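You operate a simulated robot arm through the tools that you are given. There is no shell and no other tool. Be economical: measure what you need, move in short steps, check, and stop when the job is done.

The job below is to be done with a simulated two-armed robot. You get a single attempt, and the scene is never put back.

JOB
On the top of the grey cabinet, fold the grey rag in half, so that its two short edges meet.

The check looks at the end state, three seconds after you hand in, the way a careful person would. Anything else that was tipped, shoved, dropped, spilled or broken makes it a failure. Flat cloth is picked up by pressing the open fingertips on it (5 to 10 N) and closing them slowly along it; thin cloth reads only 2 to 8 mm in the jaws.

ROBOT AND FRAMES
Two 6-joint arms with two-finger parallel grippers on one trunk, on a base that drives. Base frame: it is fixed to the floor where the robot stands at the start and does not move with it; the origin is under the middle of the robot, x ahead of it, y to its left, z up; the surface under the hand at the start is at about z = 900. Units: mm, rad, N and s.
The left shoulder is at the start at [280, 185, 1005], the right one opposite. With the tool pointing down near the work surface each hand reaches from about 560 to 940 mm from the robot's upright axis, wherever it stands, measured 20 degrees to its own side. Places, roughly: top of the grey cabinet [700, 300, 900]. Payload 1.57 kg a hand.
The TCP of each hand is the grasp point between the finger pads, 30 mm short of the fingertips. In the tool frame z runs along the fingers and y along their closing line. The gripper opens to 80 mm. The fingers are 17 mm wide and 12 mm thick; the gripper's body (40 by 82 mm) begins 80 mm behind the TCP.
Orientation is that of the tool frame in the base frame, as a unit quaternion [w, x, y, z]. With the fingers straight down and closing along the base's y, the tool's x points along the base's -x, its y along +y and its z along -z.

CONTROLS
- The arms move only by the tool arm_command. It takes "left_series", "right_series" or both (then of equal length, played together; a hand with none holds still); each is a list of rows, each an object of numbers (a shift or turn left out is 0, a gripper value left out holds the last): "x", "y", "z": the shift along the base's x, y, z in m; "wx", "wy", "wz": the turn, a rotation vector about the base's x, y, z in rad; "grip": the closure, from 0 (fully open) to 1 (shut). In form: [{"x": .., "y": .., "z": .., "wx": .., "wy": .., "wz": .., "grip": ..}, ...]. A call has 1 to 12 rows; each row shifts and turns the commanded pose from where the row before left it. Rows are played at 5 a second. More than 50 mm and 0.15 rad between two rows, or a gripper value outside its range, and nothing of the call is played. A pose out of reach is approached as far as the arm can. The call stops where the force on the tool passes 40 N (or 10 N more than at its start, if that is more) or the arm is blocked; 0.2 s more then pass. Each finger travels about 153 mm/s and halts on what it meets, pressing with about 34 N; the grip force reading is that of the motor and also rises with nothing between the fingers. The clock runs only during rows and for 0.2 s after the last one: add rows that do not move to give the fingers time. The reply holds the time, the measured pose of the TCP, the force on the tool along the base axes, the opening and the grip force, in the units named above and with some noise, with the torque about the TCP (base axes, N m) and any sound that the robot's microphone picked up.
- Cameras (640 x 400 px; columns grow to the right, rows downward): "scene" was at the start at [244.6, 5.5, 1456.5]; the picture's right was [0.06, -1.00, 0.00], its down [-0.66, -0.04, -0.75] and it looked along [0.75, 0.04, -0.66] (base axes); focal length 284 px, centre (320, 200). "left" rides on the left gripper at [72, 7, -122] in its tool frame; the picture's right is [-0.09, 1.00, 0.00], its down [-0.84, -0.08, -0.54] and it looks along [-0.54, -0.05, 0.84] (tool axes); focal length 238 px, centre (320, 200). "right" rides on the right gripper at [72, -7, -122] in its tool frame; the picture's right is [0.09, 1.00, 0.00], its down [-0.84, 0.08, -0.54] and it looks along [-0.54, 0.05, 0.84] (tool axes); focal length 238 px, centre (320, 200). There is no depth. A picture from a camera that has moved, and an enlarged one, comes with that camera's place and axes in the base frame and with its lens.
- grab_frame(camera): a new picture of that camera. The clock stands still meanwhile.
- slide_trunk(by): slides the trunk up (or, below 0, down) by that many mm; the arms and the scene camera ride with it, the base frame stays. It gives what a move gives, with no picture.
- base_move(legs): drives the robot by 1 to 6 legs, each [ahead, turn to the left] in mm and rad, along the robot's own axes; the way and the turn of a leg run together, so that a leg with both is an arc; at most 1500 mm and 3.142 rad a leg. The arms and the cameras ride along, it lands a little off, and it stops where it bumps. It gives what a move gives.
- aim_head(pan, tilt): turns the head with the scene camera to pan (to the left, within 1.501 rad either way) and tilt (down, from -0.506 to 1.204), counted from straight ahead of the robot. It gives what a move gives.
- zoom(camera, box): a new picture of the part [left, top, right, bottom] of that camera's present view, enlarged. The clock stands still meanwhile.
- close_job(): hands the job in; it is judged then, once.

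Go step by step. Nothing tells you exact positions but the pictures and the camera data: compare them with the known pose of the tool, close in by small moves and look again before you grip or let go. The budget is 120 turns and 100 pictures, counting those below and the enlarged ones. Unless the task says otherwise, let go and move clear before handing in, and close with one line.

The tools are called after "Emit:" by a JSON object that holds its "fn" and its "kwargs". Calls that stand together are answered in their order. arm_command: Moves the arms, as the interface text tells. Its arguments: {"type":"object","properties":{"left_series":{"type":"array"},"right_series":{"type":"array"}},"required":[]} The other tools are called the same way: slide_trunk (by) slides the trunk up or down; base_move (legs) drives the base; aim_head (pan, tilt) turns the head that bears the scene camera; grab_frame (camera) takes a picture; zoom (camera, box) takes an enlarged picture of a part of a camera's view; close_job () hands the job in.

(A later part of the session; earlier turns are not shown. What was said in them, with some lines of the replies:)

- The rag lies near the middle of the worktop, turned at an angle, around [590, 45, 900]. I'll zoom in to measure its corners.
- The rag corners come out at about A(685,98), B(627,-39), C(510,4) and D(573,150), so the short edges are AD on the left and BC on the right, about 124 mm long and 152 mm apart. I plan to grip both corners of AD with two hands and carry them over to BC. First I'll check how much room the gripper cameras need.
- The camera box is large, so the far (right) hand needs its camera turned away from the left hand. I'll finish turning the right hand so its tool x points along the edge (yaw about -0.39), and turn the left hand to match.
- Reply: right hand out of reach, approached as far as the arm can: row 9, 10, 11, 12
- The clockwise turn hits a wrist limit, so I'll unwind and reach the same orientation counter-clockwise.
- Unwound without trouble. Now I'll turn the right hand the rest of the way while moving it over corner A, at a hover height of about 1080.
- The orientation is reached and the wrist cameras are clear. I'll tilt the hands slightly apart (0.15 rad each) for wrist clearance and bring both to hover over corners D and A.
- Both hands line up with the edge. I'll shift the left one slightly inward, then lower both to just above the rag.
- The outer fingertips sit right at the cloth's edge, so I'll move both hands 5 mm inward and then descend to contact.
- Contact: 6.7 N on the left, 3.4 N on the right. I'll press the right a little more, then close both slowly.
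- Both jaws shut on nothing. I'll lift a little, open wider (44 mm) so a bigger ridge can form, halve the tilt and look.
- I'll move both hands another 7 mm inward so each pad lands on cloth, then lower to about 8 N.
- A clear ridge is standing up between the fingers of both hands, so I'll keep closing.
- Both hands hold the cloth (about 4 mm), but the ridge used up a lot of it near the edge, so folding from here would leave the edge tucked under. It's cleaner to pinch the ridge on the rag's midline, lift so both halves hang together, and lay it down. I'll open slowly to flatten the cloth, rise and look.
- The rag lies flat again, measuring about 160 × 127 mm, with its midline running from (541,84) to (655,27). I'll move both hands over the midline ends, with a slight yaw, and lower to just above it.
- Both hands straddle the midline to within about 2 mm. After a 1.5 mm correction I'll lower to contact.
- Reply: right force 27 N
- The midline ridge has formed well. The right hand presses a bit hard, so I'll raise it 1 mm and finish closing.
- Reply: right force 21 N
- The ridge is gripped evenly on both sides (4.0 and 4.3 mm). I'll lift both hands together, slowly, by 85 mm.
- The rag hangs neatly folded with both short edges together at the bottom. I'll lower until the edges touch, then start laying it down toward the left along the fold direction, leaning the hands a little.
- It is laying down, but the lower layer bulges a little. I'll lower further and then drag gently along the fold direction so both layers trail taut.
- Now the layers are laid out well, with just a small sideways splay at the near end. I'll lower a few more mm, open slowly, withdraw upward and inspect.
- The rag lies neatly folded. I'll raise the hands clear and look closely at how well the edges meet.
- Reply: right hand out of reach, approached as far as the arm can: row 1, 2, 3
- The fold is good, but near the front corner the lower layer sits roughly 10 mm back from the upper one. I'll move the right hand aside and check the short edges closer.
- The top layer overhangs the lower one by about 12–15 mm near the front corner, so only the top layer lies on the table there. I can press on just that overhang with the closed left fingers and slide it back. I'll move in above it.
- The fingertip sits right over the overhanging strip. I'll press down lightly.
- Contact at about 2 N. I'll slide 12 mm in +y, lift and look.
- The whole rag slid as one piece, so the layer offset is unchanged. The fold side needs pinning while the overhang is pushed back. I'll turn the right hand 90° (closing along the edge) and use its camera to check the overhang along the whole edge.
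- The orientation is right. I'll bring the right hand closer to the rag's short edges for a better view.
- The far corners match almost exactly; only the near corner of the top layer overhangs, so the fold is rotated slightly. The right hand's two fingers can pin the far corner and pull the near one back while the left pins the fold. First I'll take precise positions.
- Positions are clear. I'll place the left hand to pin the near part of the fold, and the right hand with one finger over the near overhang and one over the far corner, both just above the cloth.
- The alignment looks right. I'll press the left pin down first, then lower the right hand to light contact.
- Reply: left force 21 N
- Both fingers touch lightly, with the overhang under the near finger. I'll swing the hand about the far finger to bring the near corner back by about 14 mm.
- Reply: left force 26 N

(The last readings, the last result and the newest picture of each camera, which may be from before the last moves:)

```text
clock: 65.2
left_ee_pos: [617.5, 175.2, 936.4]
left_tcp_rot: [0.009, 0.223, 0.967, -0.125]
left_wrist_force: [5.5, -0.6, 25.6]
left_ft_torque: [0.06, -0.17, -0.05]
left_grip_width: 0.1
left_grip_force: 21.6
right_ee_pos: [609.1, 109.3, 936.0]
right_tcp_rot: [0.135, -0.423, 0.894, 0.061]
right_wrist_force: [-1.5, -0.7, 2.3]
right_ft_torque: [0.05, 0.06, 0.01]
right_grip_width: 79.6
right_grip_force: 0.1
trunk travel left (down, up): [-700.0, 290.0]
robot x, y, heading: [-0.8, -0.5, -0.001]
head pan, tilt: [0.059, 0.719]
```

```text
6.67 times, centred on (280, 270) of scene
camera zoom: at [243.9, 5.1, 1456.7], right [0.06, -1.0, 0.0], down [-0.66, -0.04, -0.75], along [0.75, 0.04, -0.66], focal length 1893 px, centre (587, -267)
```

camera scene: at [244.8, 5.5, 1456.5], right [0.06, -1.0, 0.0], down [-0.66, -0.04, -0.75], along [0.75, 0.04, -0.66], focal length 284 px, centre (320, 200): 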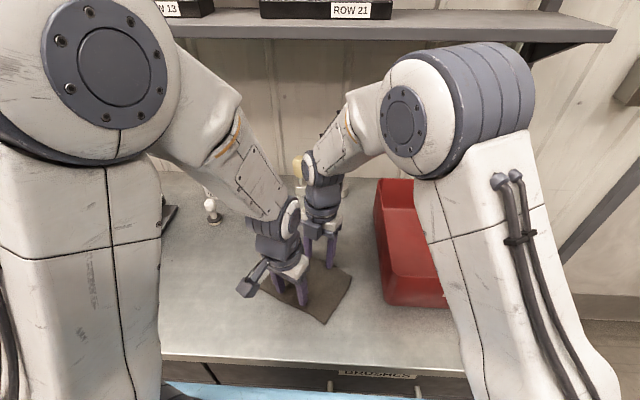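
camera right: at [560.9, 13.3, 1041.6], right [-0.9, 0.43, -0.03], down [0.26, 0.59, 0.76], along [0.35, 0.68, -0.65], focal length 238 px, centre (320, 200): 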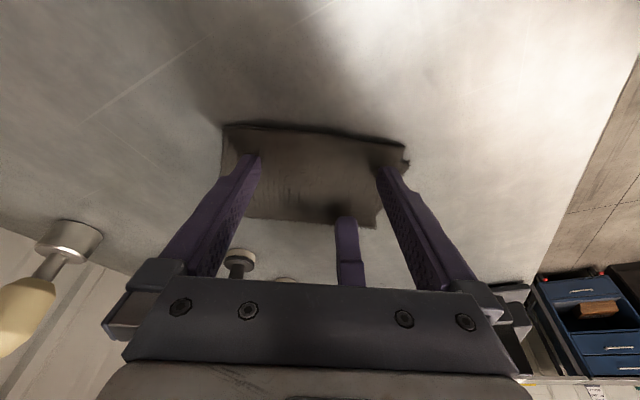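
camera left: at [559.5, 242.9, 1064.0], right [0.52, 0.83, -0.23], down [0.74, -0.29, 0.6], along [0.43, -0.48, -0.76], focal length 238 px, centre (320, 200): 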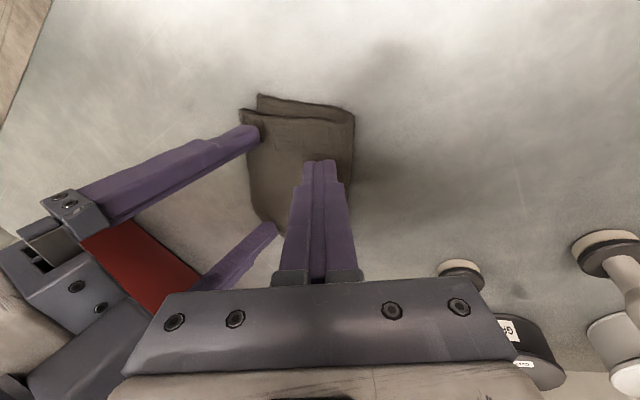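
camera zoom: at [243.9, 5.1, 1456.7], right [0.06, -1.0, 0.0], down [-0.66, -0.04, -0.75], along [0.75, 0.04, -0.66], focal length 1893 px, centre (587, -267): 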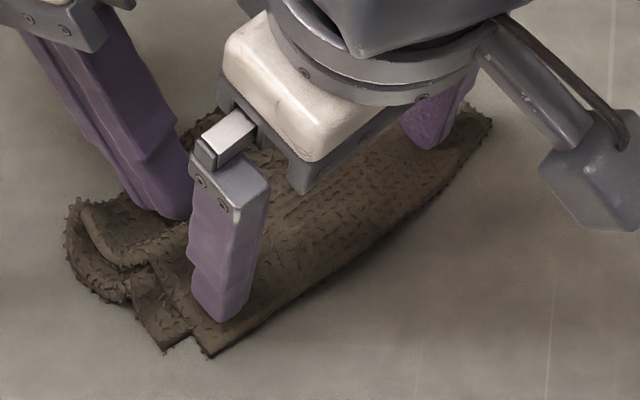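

Both layers buckled together because they cling to each other. I'll reverse that swing to flatten them, then lift both hands and reassess.

Emit:
{"fn": "arm_command", "kwargs": {"right_series": [{"wz": 0.022, "x": -0.0004, "y": -0.0009, "z": -0.0005}, {"wz": 0.022, "x": -0.0004, "y": -0.0009}, {"wz": 0.022, "x": -0.0004, "y": -0.0009}, {"wz": 0.022, "x": -0.0004, "y": -0.0009}, {"wz": 0.022, "x": -0.0004, "y": -0.0009}, {"wz": 0.022, "x": -0.0004, "y": -0.0009}, {"wz": 0.022, "x": -0.0004, "y": -0.0009}, {"x": -0.001, "y": -0.002}, {}, {"z": 0.01}, {"z": 0.03}, {"z": 0.03, "y": -0.03}]}}

Emit:
{"fn": "arm_command", "kwargs": {"left_series": [{"z": 0.01}, {"z": 0.03}, {"z": 0.04, "y": 0.02}, {"z": 0.04, "y": 0.02}], "right_series": [{"z": 0.02, "y": -0.03}, {"z": 0.02, "y": -0.04}, {"y": -0.04}, {}]}}

Emit:
{"fn": "zoom", "kwargs": {"camera": "scene", "box": [225, 200, 345, 300]}}

Emit:
{"fn": "zoom", "kwargs": {"camera": "left", "box": [190, 60, 400, 240]}}

```text
clock: 67.8
left_ee_pos: [618.0, 176.2, 936.1]
left_tcp_rot: [0.009, 0.223, 0.967, -0.125]
left_wrist_force: [2.4, -1.8, 29.4]
left_ft_torque: [0.02, -0.09, -0.03]
left_grip_width: 0.0
left_grip_force: 21.4
right_ee_pos: [605.5, 71.7, 1005.1]
right_tcp_rot: [0.128, -0.492, 0.858, 0.073]
right_wrist_force: [-0.1, 1.1, -0.2]
right_ft_torque: [-0.04, 0.0, 0.01]
right_grip_width: 80.0
right_grip_force: 0.0
trunk travel left (down, up): [-700.0, 290.0]
robot x, y, heading: [1.0, -1.0, 0.002]
head pan, tilt: [0.059, 0.719]
```

```text
clock: 68.8
left_ee_pos: [620.6, 214.4, 1059.4]
left_tcp_rot: [0.008, 0.223, 0.967, -0.125]
left_wrist_force: [0.2, 0.6, 0.1]
left_ft_torque: [-0.01, 0.05, 0.01]
left_grip_width: 0.1
left_grip_force: 21.4
right_ee_pos: [606.3, -39.9, 1044.8]
right_tcp_rot: [0.129, -0.492, 0.858, 0.072]
right_wrist_force: [0.0, 0.2, 0.1]
right_ft_torque: [0.02, 0.01, -0.03]
right_grip_width: 80.1
right_grip_force: 0.0
trunk travel left (down, up): [-700.0, 290.0]
robot x, y, heading: [1.9, 0.2, -0.0]
head pan, tilt: [0.059, 0.719]
```

```text
4.00 times, centred on (285, 250) of scene
camera zoom: at [244.8, 5.2, 1456.4], right [0.06, -1.0, 0.0], down [-0.66, -0.04, -0.75], along [0.75, 0.04, -0.66], focal length 1136 px, centre (460, 0)
```

zoom: 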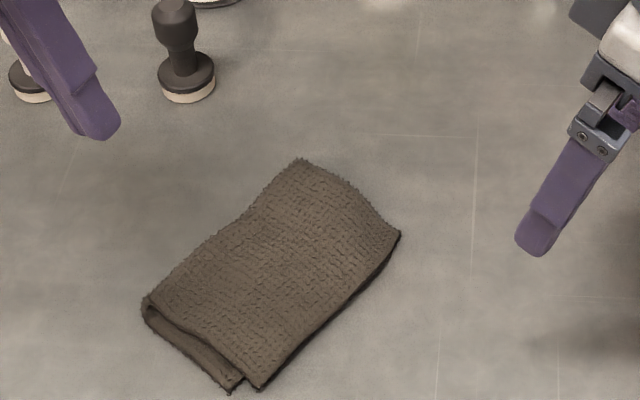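

```text
2.22 times, centred on (295, 150) of left
camera zoom: at [562.3, 281.7, 1169.3], right [0.51, 0.83, -0.23], down [0.74, -0.29, 0.6], along [0.43, -0.48, -0.76], focal length 530 px, centre (376, 311)
```

zoom: 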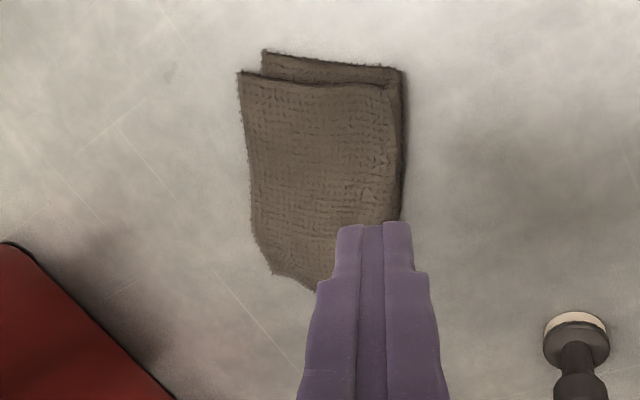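

It is flat again, with just the near corner of the top layer about 12 mm off. I'll pinch that overhanging corner (top layer only), lift it slightly and set it back in line. The right hand moves over it now.

Emit:
{"fn": "arm_command", "kwargs": {"right_series": [{"x": -0.0052, "y": 0.0317, "grip": 0.65}, {"x": -0.0052, "y": 0.0317}, {"x": -0.0052, "y": 0.0317}, {"x": -0.0052, "y": 0.0317, "z": -0.02}, {"x": -0.0052, "y": 0.0317, "z": -0.03}, {"z": -0.03}, {"z": -0.02}, {}]}}

Emit:
{"fn": "grab_frame", "kwargs": {"camera": "right"}}

Emit:
{"fn": "zoom", "kwargs": {"camera": "scene", "box": [245, 240, 315, 300]}}

```text
clock: 70.6
left_ee_pos: [619.4, 215.0, 1057.7]
left_tcp_rot: [0.008, 0.224, 0.967, -0.125]
left_wrist_force: [-0.6, -0.3, -0.1]
left_ft_torque: [-0.03, 0.0, 0.05]
left_grip_width: 0.0
left_grip_force: 21.3
right_ee_pos: [581.7, 121.2, 945.4]
right_tcp_rot: [0.13, -0.49, 0.859, 0.071]
right_wrist_force: [0.0, 0.4, 0.9]
right_ft_torque: [-0.03, 0.01, 0.01]
right_grip_width: 28.0
right_grip_force: 0.0
trunk travel left (down, up): [-700.0, 290.0]
robot x, y, heading: [-0.2, 0.1, 0.001]
head pan, tilt: [0.059, 0.719]
```

```text
31 pictures are left
camera right: at [533.7, 27.8, 1040.8], right [-0.9, 0.43, -0.03], down [0.26, 0.59, 0.76], along [0.35, 0.68, -0.64], focal length 238 px, centre (320, 200)
```

right: 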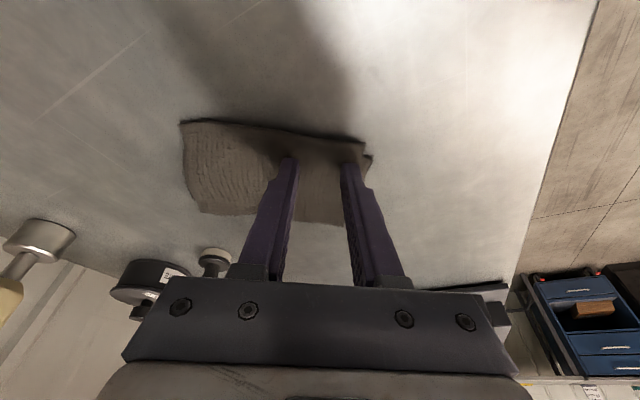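

```text
6.67 times, centred on (280, 270) of scene
camera zoom: at [244.7, 5.5, 1456.5], right [0.06, -1.0, 0.0], down [-0.66, -0.04, -0.75], along [0.75, 0.04, -0.66], focal length 1893 px, centre (587, -267)
```

zoom: 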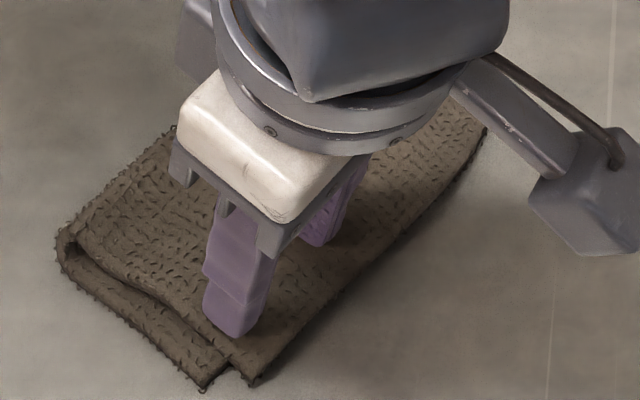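

I'll shift 3.5 mm toward the edge and lower to contact.

Emit:
{"fn": "arm_command", "kwargs": {"right_series": [{"x": -0.0018, "y": -0.003}, {"z": -0.005}, {"z": -0.003}, {"z": -0.002}, {"z": -0.001}, {}]}}

Emit:
{"fn": "zoom", "kwargs": {"camera": "right", "box": [250, 100, 400, 220]}}

```text
clock: 72.0
left_ee_pos: [620.1, 214.7, 1059.2]
left_tcp_rot: [0.009, 0.222, 0.967, -0.125]
left_wrist_force: [0.3, 0.1, -0.3]
left_ft_torque: [0.0, -0.01, 0.03]
left_grip_width: 0.0
left_grip_force: 21.4
right_ee_pos: [578.8, 117.6, 934.8]
right_tcp_rot: [0.131, -0.49, 0.859, 0.072]
right_wrist_force: [1.7, 0.8, 12.7]
right_ft_torque: [0.02, -0.15, 0.01]
right_grip_width: 27.8
right_grip_force: 0.0
trunk travel left (down, up): [-700.0, 290.0]
robot x, y, heading: [-0.9, -0.5, 0.005]
head pan, tilt: [0.059, 0.719]
```

```text
3.33 times, centred on (325, 160) of right
camera zoom: at [531.1, 24.5, 1030.0], right [-0.9, 0.43, -0.03], down [0.26, 0.59, 0.77], along [0.35, 0.68, -0.64], focal length 794 px, centre (303, 333)
```

zoom: 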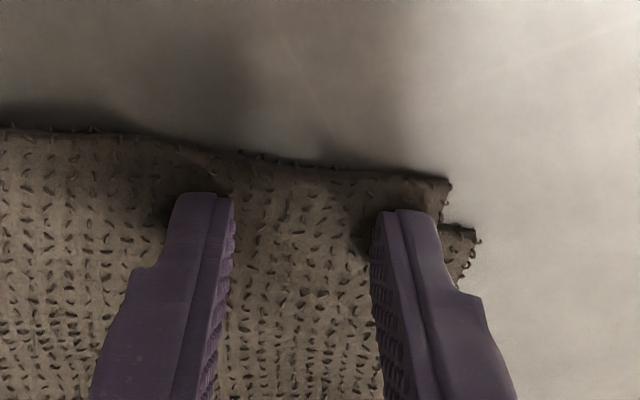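

The contact line could be a bit nearer the edge. I'll lift 3 mm, shift another 4 mm outward and press again.

Emit:
{"fn": "arm_command", "kwargs": {"right_series": [{"z": 0.004}, {"x": -0.002, "y": -0.0035}, {"z": -0.003}, {"z": -0.001}, {}]}}

```text
clock: 73.2
left_ee_pos: [619.3, 215.5, 1059.2]
left_tcp_rot: [0.009, 0.224, 0.967, -0.126]
left_wrist_force: [-0.1, -0.8, 0.8]
left_ft_torque: [-0.02, -0.03, 0.0]
left_grip_width: 0.4
left_grip_force: 21.5
right_ee_pos: [576.3, 114.3, 934.4]
right_tcp_rot: [0.131, -0.491, 0.858, 0.072]
right_wrist_force: [-2.1, 0.6, 15.0]
right_ft_torque: [-0.04, -0.08, -0.01]
right_grip_width: 27.6
right_grip_force: 0.0
trunk travel left (down, up): [-700.0, 290.0]
robot x, y, heading: [-2.1, -3.0, 0.001]
head pan, tilt: [0.059, 0.719]
```

Emit:
{"fn": "arm_command", "kwargs": {"right_series": [{"z": 0.0005, "grip": 0.68}, {"grip": 0.72}, {"grip": 0.76}, {"grip": 0.8}, {"grip": 0.84}, {"grip": 0.88}, {"grip": 0.92}, {"grip": 0.96}, {"grip": 1.0}, {}, {}]}}

Emit:
{"fn": "zoom", "kwargs": {"camera": "right", "box": [250, 100, 400, 220]}}

```text
clock: 75.6
left_ee_pos: [619.7, 215.6, 1058.1]
left_tcp_rot: [0.008, 0.223, 0.967, -0.125]
left_wrist_force: [-0.3, 0.2, -0.9]
left_ft_torque: [-0.04, 0.01, 0.0]
left_grip_width: 0.0
left_grip_force: 20.9
right_ee_pos: [576.7, 113.1, 934.5]
right_tcp_rot: [0.13, -0.491, 0.858, 0.073]
right_wrist_force: [0.7, -0.5, 16.9]
right_ft_torque: [-0.05, -0.13, -0.05]
right_grip_width: 3.4
right_grip_force: 24.2
trunk travel left (down, up): [-700.0, 290.0]
robot x, y, heading: [-1.7, -1.2, 0.003]
head pan, tilt: [0.059, 0.719]
```

```text
3.33 times, centred on (325, 160) of right
camera zoom: at [528.8, 20.7, 1030.0], right [-0.9, 0.43, -0.03], down [0.26, 0.59, 0.76], along [0.35, 0.68, -0.64], focal length 794 px, centre (303, 333)
```

zoom: 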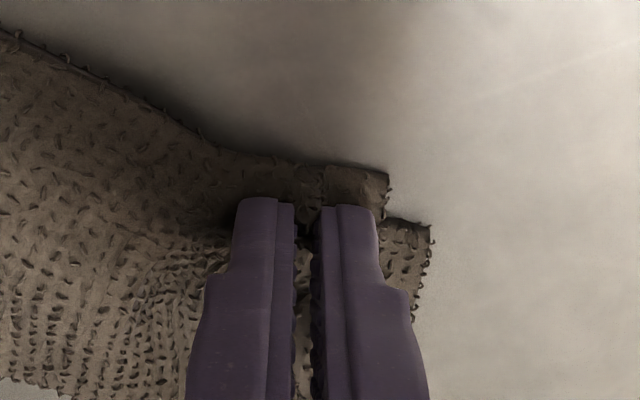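

Gripped at 3.4 mm. I'll lift 30 mm gently and check that only the top layer came up.

Emit:
{"fn": "arm_command", "kwargs": {"right_series": [{"z": 0.006}, {"z": 0.006}, {"z": 0.006, "y": 0.002}, {"z": 0.006, "y": 0.002}, {"z": 0.006, "y": 0.002}, {}]}}

Emit:
{"fn": "zoom", "kwargs": {"camera": "right", "box": [220, 80, 440, 250]}}

Emit:
{"fn": "zoom", "kwargs": {"camera": "left", "box": [190, 60, 400, 240]}}

```text
clock: 77.0
left_ee_pos: [620.4, 215.7, 1057.0]
left_tcp_rot: [0.008, 0.223, 0.967, -0.125]
left_wrist_force: [0.1, -0.6, -0.5]
left_ft_torque: [0.02, -0.04, 0.01]
left_grip_width: 0.1
left_grip_force: 21.4
right_ee_pos: [576.9, 119.5, 962.9]
right_tcp_rot: [0.129, -0.491, 0.858, 0.073]
right_wrist_force: [0.3, -0.4, -1.0]
right_ft_torque: [-0.02, 0.01, -0.02]
right_grip_width: 3.4
right_grip_force: 24.7
trunk travel left (down, up): [-700.0, 290.0]
robot x, y, heading: [2.9, 0.4, -0.001]
head pan, tilt: [0.059, 0.719]
```

```text
2.35 times, centred on (330, 165) of right
camera zoom: at [529.0, 26.3, 1059.1], right [-0.9, 0.43, -0.03], down [0.26, 0.59, 0.76], along [0.35, 0.68, -0.65], focal length 561 px, centre (296, 282)
```

zoom: 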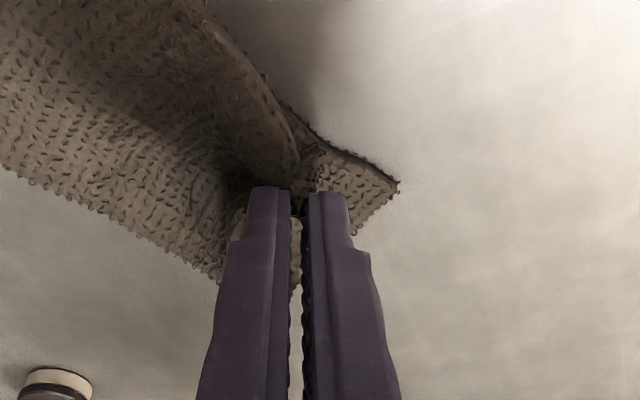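

```text
2.22 times, centred on (295, 150) of left
camera zoom: at [562.4, 281.9, 1168.9], right [0.52, 0.83, -0.23], down [0.74, -0.29, 0.6], along [0.43, -0.48, -0.76], focal length 530 px, centre (376, 311)
```

zoom: 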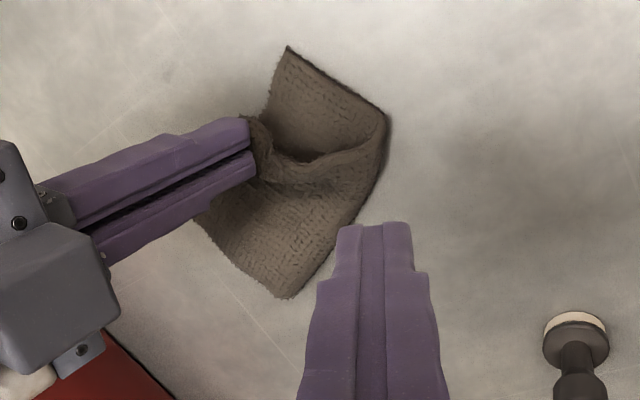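

Only the top layer's near corner is lifted and the lower layer lies flat. I'll take one scene view to fix the target.

Emit:
{"fn": "grab_frame", "kwargs": {"camera": "right"}}

Emit:
{"fn": "zoom", "kwargs": {"camera": "scene", "box": [225, 200, 345, 300]}}

```text
25 pictures are left
camera right: at [529.0, 26.3, 1059.1], right [-0.9, 0.43, -0.03], down [0.26, 0.59, 0.76], along [0.35, 0.68, -0.65], focal length 238 px, centre (320, 200)
```

right: 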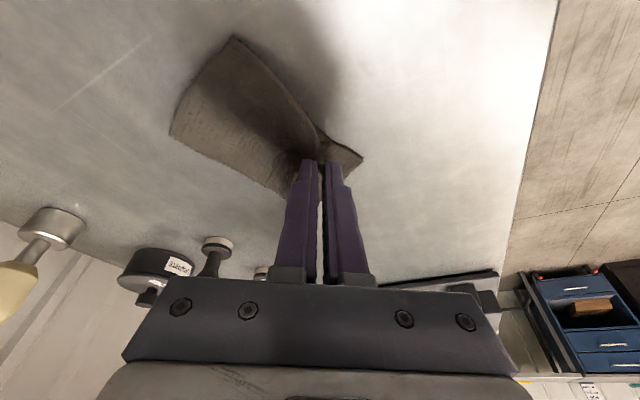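

```text
4.00 times, centred on (285, 250) of scene
camera zoom: at [244.6, 5.5, 1456.5], right [0.06, -1.0, 0.0], down [-0.66, -0.04, -0.75], along [0.75, 0.04, -0.66], focal length 1136 px, centre (460, 0)
```

zoom: 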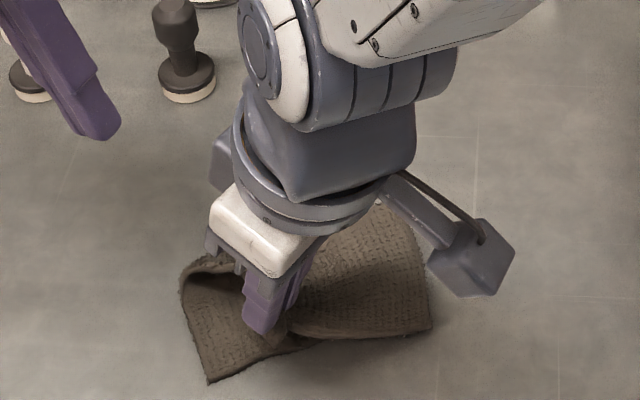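

The rag has turned about 40° (which is harmless). The lower layer's short edge now runs from (557,157) to about (597,43). I'll turn the pinched corner to match that edge, bring it over the lower layer's corner region and lower partway.

Emit:
{"fn": "arm_command", "kwargs": {"right_series": [{"wz": -0.1, "x": -0.0012, "y": 0.0018}, {"wz": -0.1, "x": -0.0012, "y": 0.0018}, {"wz": -0.1, "x": -0.0012, "y": 0.0018}, {"wz": -0.1, "x": -0.0012, "y": 0.0018}, {"wz": -0.1, "x": -0.0012, "y": 0.0018}, {"wz": -0.1, "x": -0.0012, "y": 0.0018}, {"wz": -0.1, "x": -0.0012, "y": 0.0018}, {"z": -0.006}, {"z": -0.006}, {}]}}

Emit:
{"fn": "grab_frame", "kwargs": {"camera": "right"}}

Emit:
{"fn": "zoom", "kwargs": {"camera": "left", "box": [190, 60, 400, 240]}}

```text
clock: 79.2
left_ee_pos: [619.6, 215.4, 1059.3]
left_tcp_rot: [0.009, 0.223, 0.967, -0.124]
left_wrist_force: [-0.3, -0.7, -0.5]
left_ft_torque: [0.01, 0.01, -0.02]
left_grip_width: 0.0
left_grip_force: 21.1
right_ee_pos: [569.1, 131.7, 952.0]
right_tcp_rot: [0.147, -0.167, 0.975, 0.023]
right_wrist_force: [-0.7, 0.3, 0.5]
right_ft_torque: [0.0, 0.0, 0.02]
right_grip_width: 3.3
right_grip_force: 24.3
trunk travel left (down, up): [-700.0, 290.0]
robot x, y, heading: [4.0, 3.9, 0.002]
head pan, tilt: [0.059, 0.719]
```

```text
23 pictures are left
camera right: at [471.3, 91.2, 1047.3], right [-0.41, 0.91, -0.03], down [0.58, 0.29, 0.76], along [0.7, 0.3, -0.65], focal length 238 px, centre (320, 200)
```

right: 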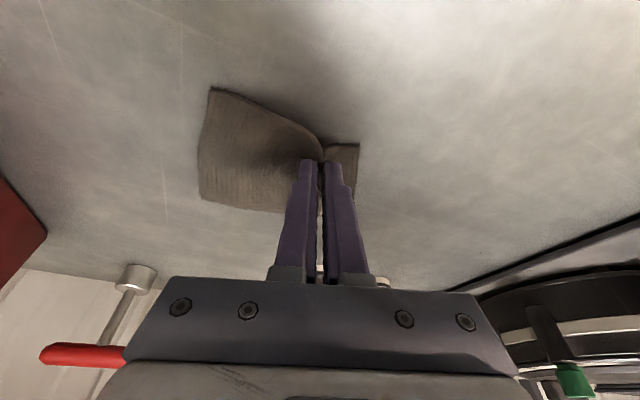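

```text
2.22 times, centred on (295, 150) of left
camera zoom: at [562.4, 281.9, 1168.8], right [0.51, 0.83, -0.23], down [0.74, -0.29, 0.6], along [0.43, -0.48, -0.76], focal length 530 px, centre (376, 311)
```

zoom: 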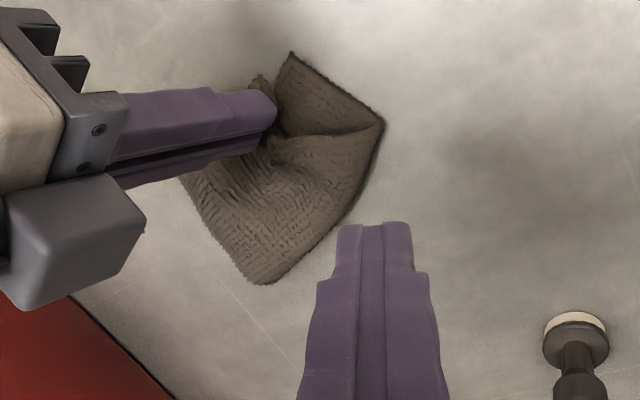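

The pinched edge is now nearly over the lower layer's edge. I'll add a small correction, lower to the cloth, open slowly and lift away.

Emit:
{"fn": "arm_command", "kwargs": {"right_series": [{"x": 0.003, "y": 0.002, "z": -0.005}, {"x": 0.003, "y": 0.002, "z": -0.004}, {"z": -0.004}, {}, {"grip": 0.94}, {"grip": 0.88}, {"grip": 0.8}, {"grip": 0.7}, {"z": 0.008}, {"z": 0.03}, {"z": 0.03, "x": -0.02, "y": -0.02}, {"z": 0.03, "x": -0.02, "y": -0.03}]}}

Emit:
{"fn": "grab_frame", "kwargs": {"camera": "right"}}

Emit:
{"fn": "zoom", "kwargs": {"camera": "scene", "box": [225, 210, 345, 310]}}

Emit:
{"fn": "zoom", "kwargs": {"camera": "left", "box": [190, 60, 400, 240]}}

```text
clock: 81.8
left_ee_pos: [620.3, 215.0, 1057.7]
left_tcp_rot: [0.008, 0.224, 0.966, -0.126]
left_wrist_force: [0.3, 0.9, 0.8]
left_ft_torque: [-0.04, 0.02, 0.03]
left_grip_width: 0.2
left_grip_force: 21.8
right_ee_pos: [535.2, 90.1, 1035.8]
right_tcp_rot: [0.146, -0.167, 0.975, 0.024]
right_wrist_force: [0.8, -0.1, -0.2]
right_ft_torque: [0.0, 0.0, 0.03]
right_grip_width: 23.9
right_grip_force: 0.0
trunk travel left (down, up): [-700.0, 290.0]
robot x, y, heading: [-0.1, 1.7, 0.0]
head pan, tilt: [0.059, 0.719]
```

```text
21 pictures are left
camera right: at [438.0, 48.7, 1131.5], right [-0.41, 0.91, -0.03], down [0.58, 0.29, 0.76], along [0.7, 0.3, -0.65], focal length 238 px, centre (320, 200)
```

right: 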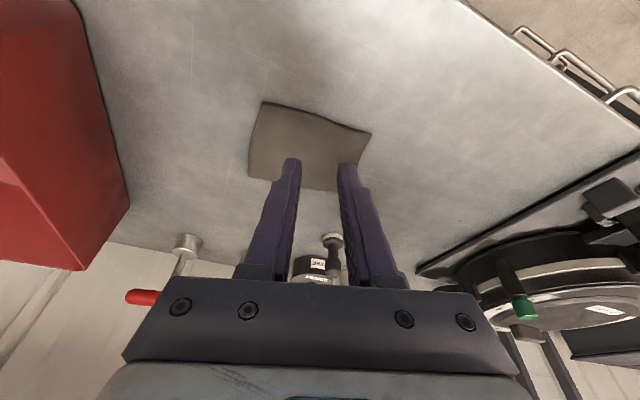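

```text
4.00 times, centred on (285, 260) of scene
camera zoom: at [244.9, 5.8, 1456.5], right [0.06, -1.0, 0.0], down [-0.66, -0.04, -0.75], along [0.75, 0.04, -0.66], focal length 1136 px, centre (460, -40)
```

zoom: 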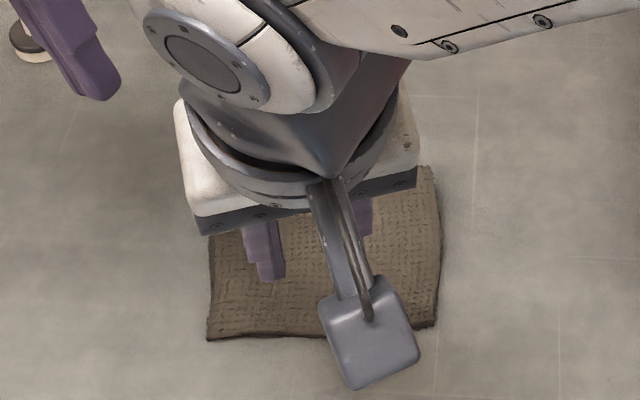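

```text
2.22 times, centred on (295, 150) of left
camera zoom: at [562.5, 282.2, 1168.7], right [0.51, 0.83, -0.23], down [0.74, -0.29, 0.6], along [0.43, -0.48, -0.76], focal length 530 px, centre (376, 311)
```

zoom: 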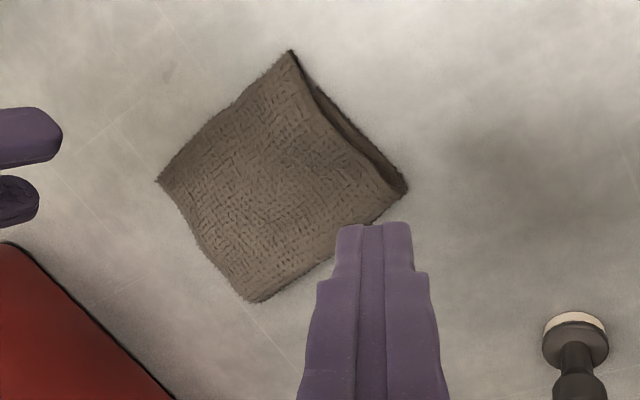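

Now the near corners coincide very well. I'll retract the right hand to check the whole rag.

Emit:
{"fn": "arm_command", "kwargs": {"right_series": [{"z": 0.04, "y": -0.02}, {"z": 0.03, "y": -0.035}, {"y": -0.045}, {"y": -0.045}, {"y": -0.045}, {"y": -0.045}], "left_series": [{"z": 0.03, "y": 0.03}, {"z": 0.03, "y": 0.03}, {}, {}, {}, {}]}}

Emit:
{"fn": "zoom", "kwargs": {"camera": "scene", "box": [240, 225, 345, 310]}}

Emit:
{"fn": "grab_frame", "kwargs": {"camera": "scene"}}

Emit:
{"fn": "zoom", "kwargs": {"camera": "left", "box": [190, 60, 380, 220]}}

```text
clock: 83.2
left_ee_pos: [618.3, 275.1, 1117.8]
left_tcp_rot: [0.008, 0.223, 0.967, -0.125]
left_wrist_force: [-0.8, 0.1, 0.9]
left_ft_torque: [-0.02, -0.01, -0.01]
left_grip_width: 0.1
left_grip_force: 20.8
right_ee_pos: [546.6, -147.2, 1101.9]
right_tcp_rot: [0.147, -0.167, 0.975, 0.024]
right_wrist_force: [-0.9, 0.1, 0.8]
right_ft_torque: [-0.02, -0.01, -0.02]
right_grip_width: 24.3
right_grip_force: 0.1
right hand out of reach, approached as far as the arm can: row 5, 6
trunk travel left (down, up): [-700.0, 290.0]
robot x, y, heading: [3.2, -0.9, -0.002]
head pan, tilt: [0.059, 0.719]
```

```text
4.71 times, centred on (292, 268) of scene
camera zoom: at [244.7, 5.6, 1456.5], right [0.06, -1.0, 0.0], down [-0.66, -0.04, -0.75], along [0.75, 0.04, -0.66], focal length 1336 px, centre (449, -118)
```

zoom: 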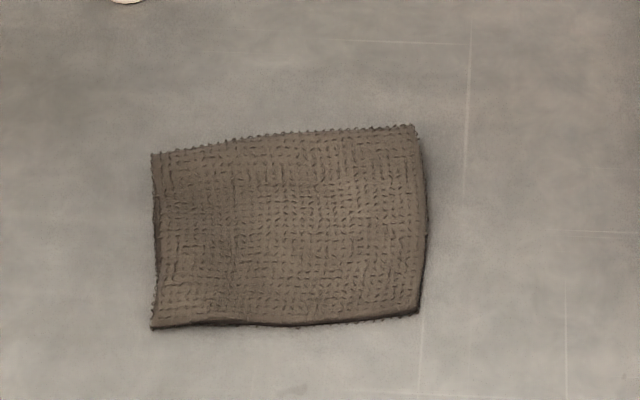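

```text
17 pictures are left
camera scene: at [244.7, 5.6, 1456.5], right [0.06, -1.0, 0.0], down [-0.66, -0.04, -0.75], along [0.75, 0.04, -0.66], focal length 284 px, centre (320, 200)
```

scene: 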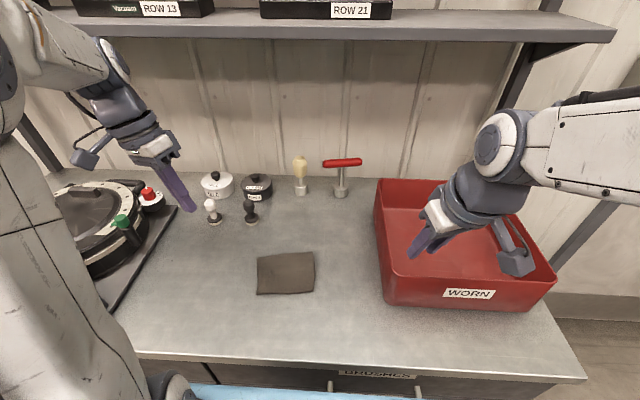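

```text
2.50 times, centred on (285, 140) of left
camera zoom: at [560.8, 342.1, 1228.5], right [0.51, 0.83, -0.23], down [0.74, -0.29, 0.6], along [0.43, -0.48, -0.76], focal length 596 px, centre (408, 350)
```

zoom: 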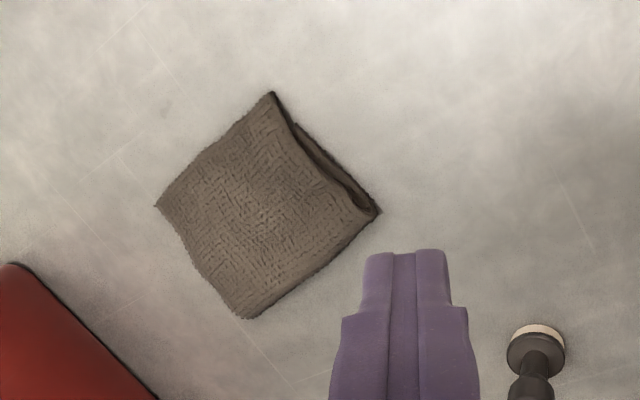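

The rag now lies as a clean half-size rectangle with its short edges lined up. Both hands are clear and nothing else has moved, so I'll hand in.

Emit:
{"fn": "close_job", "kwargs": {}}

```text
The job is handed in.
```

The grey rag is folded in half on the cabinet top with its two short edges meeting, and both hands are clear of it.
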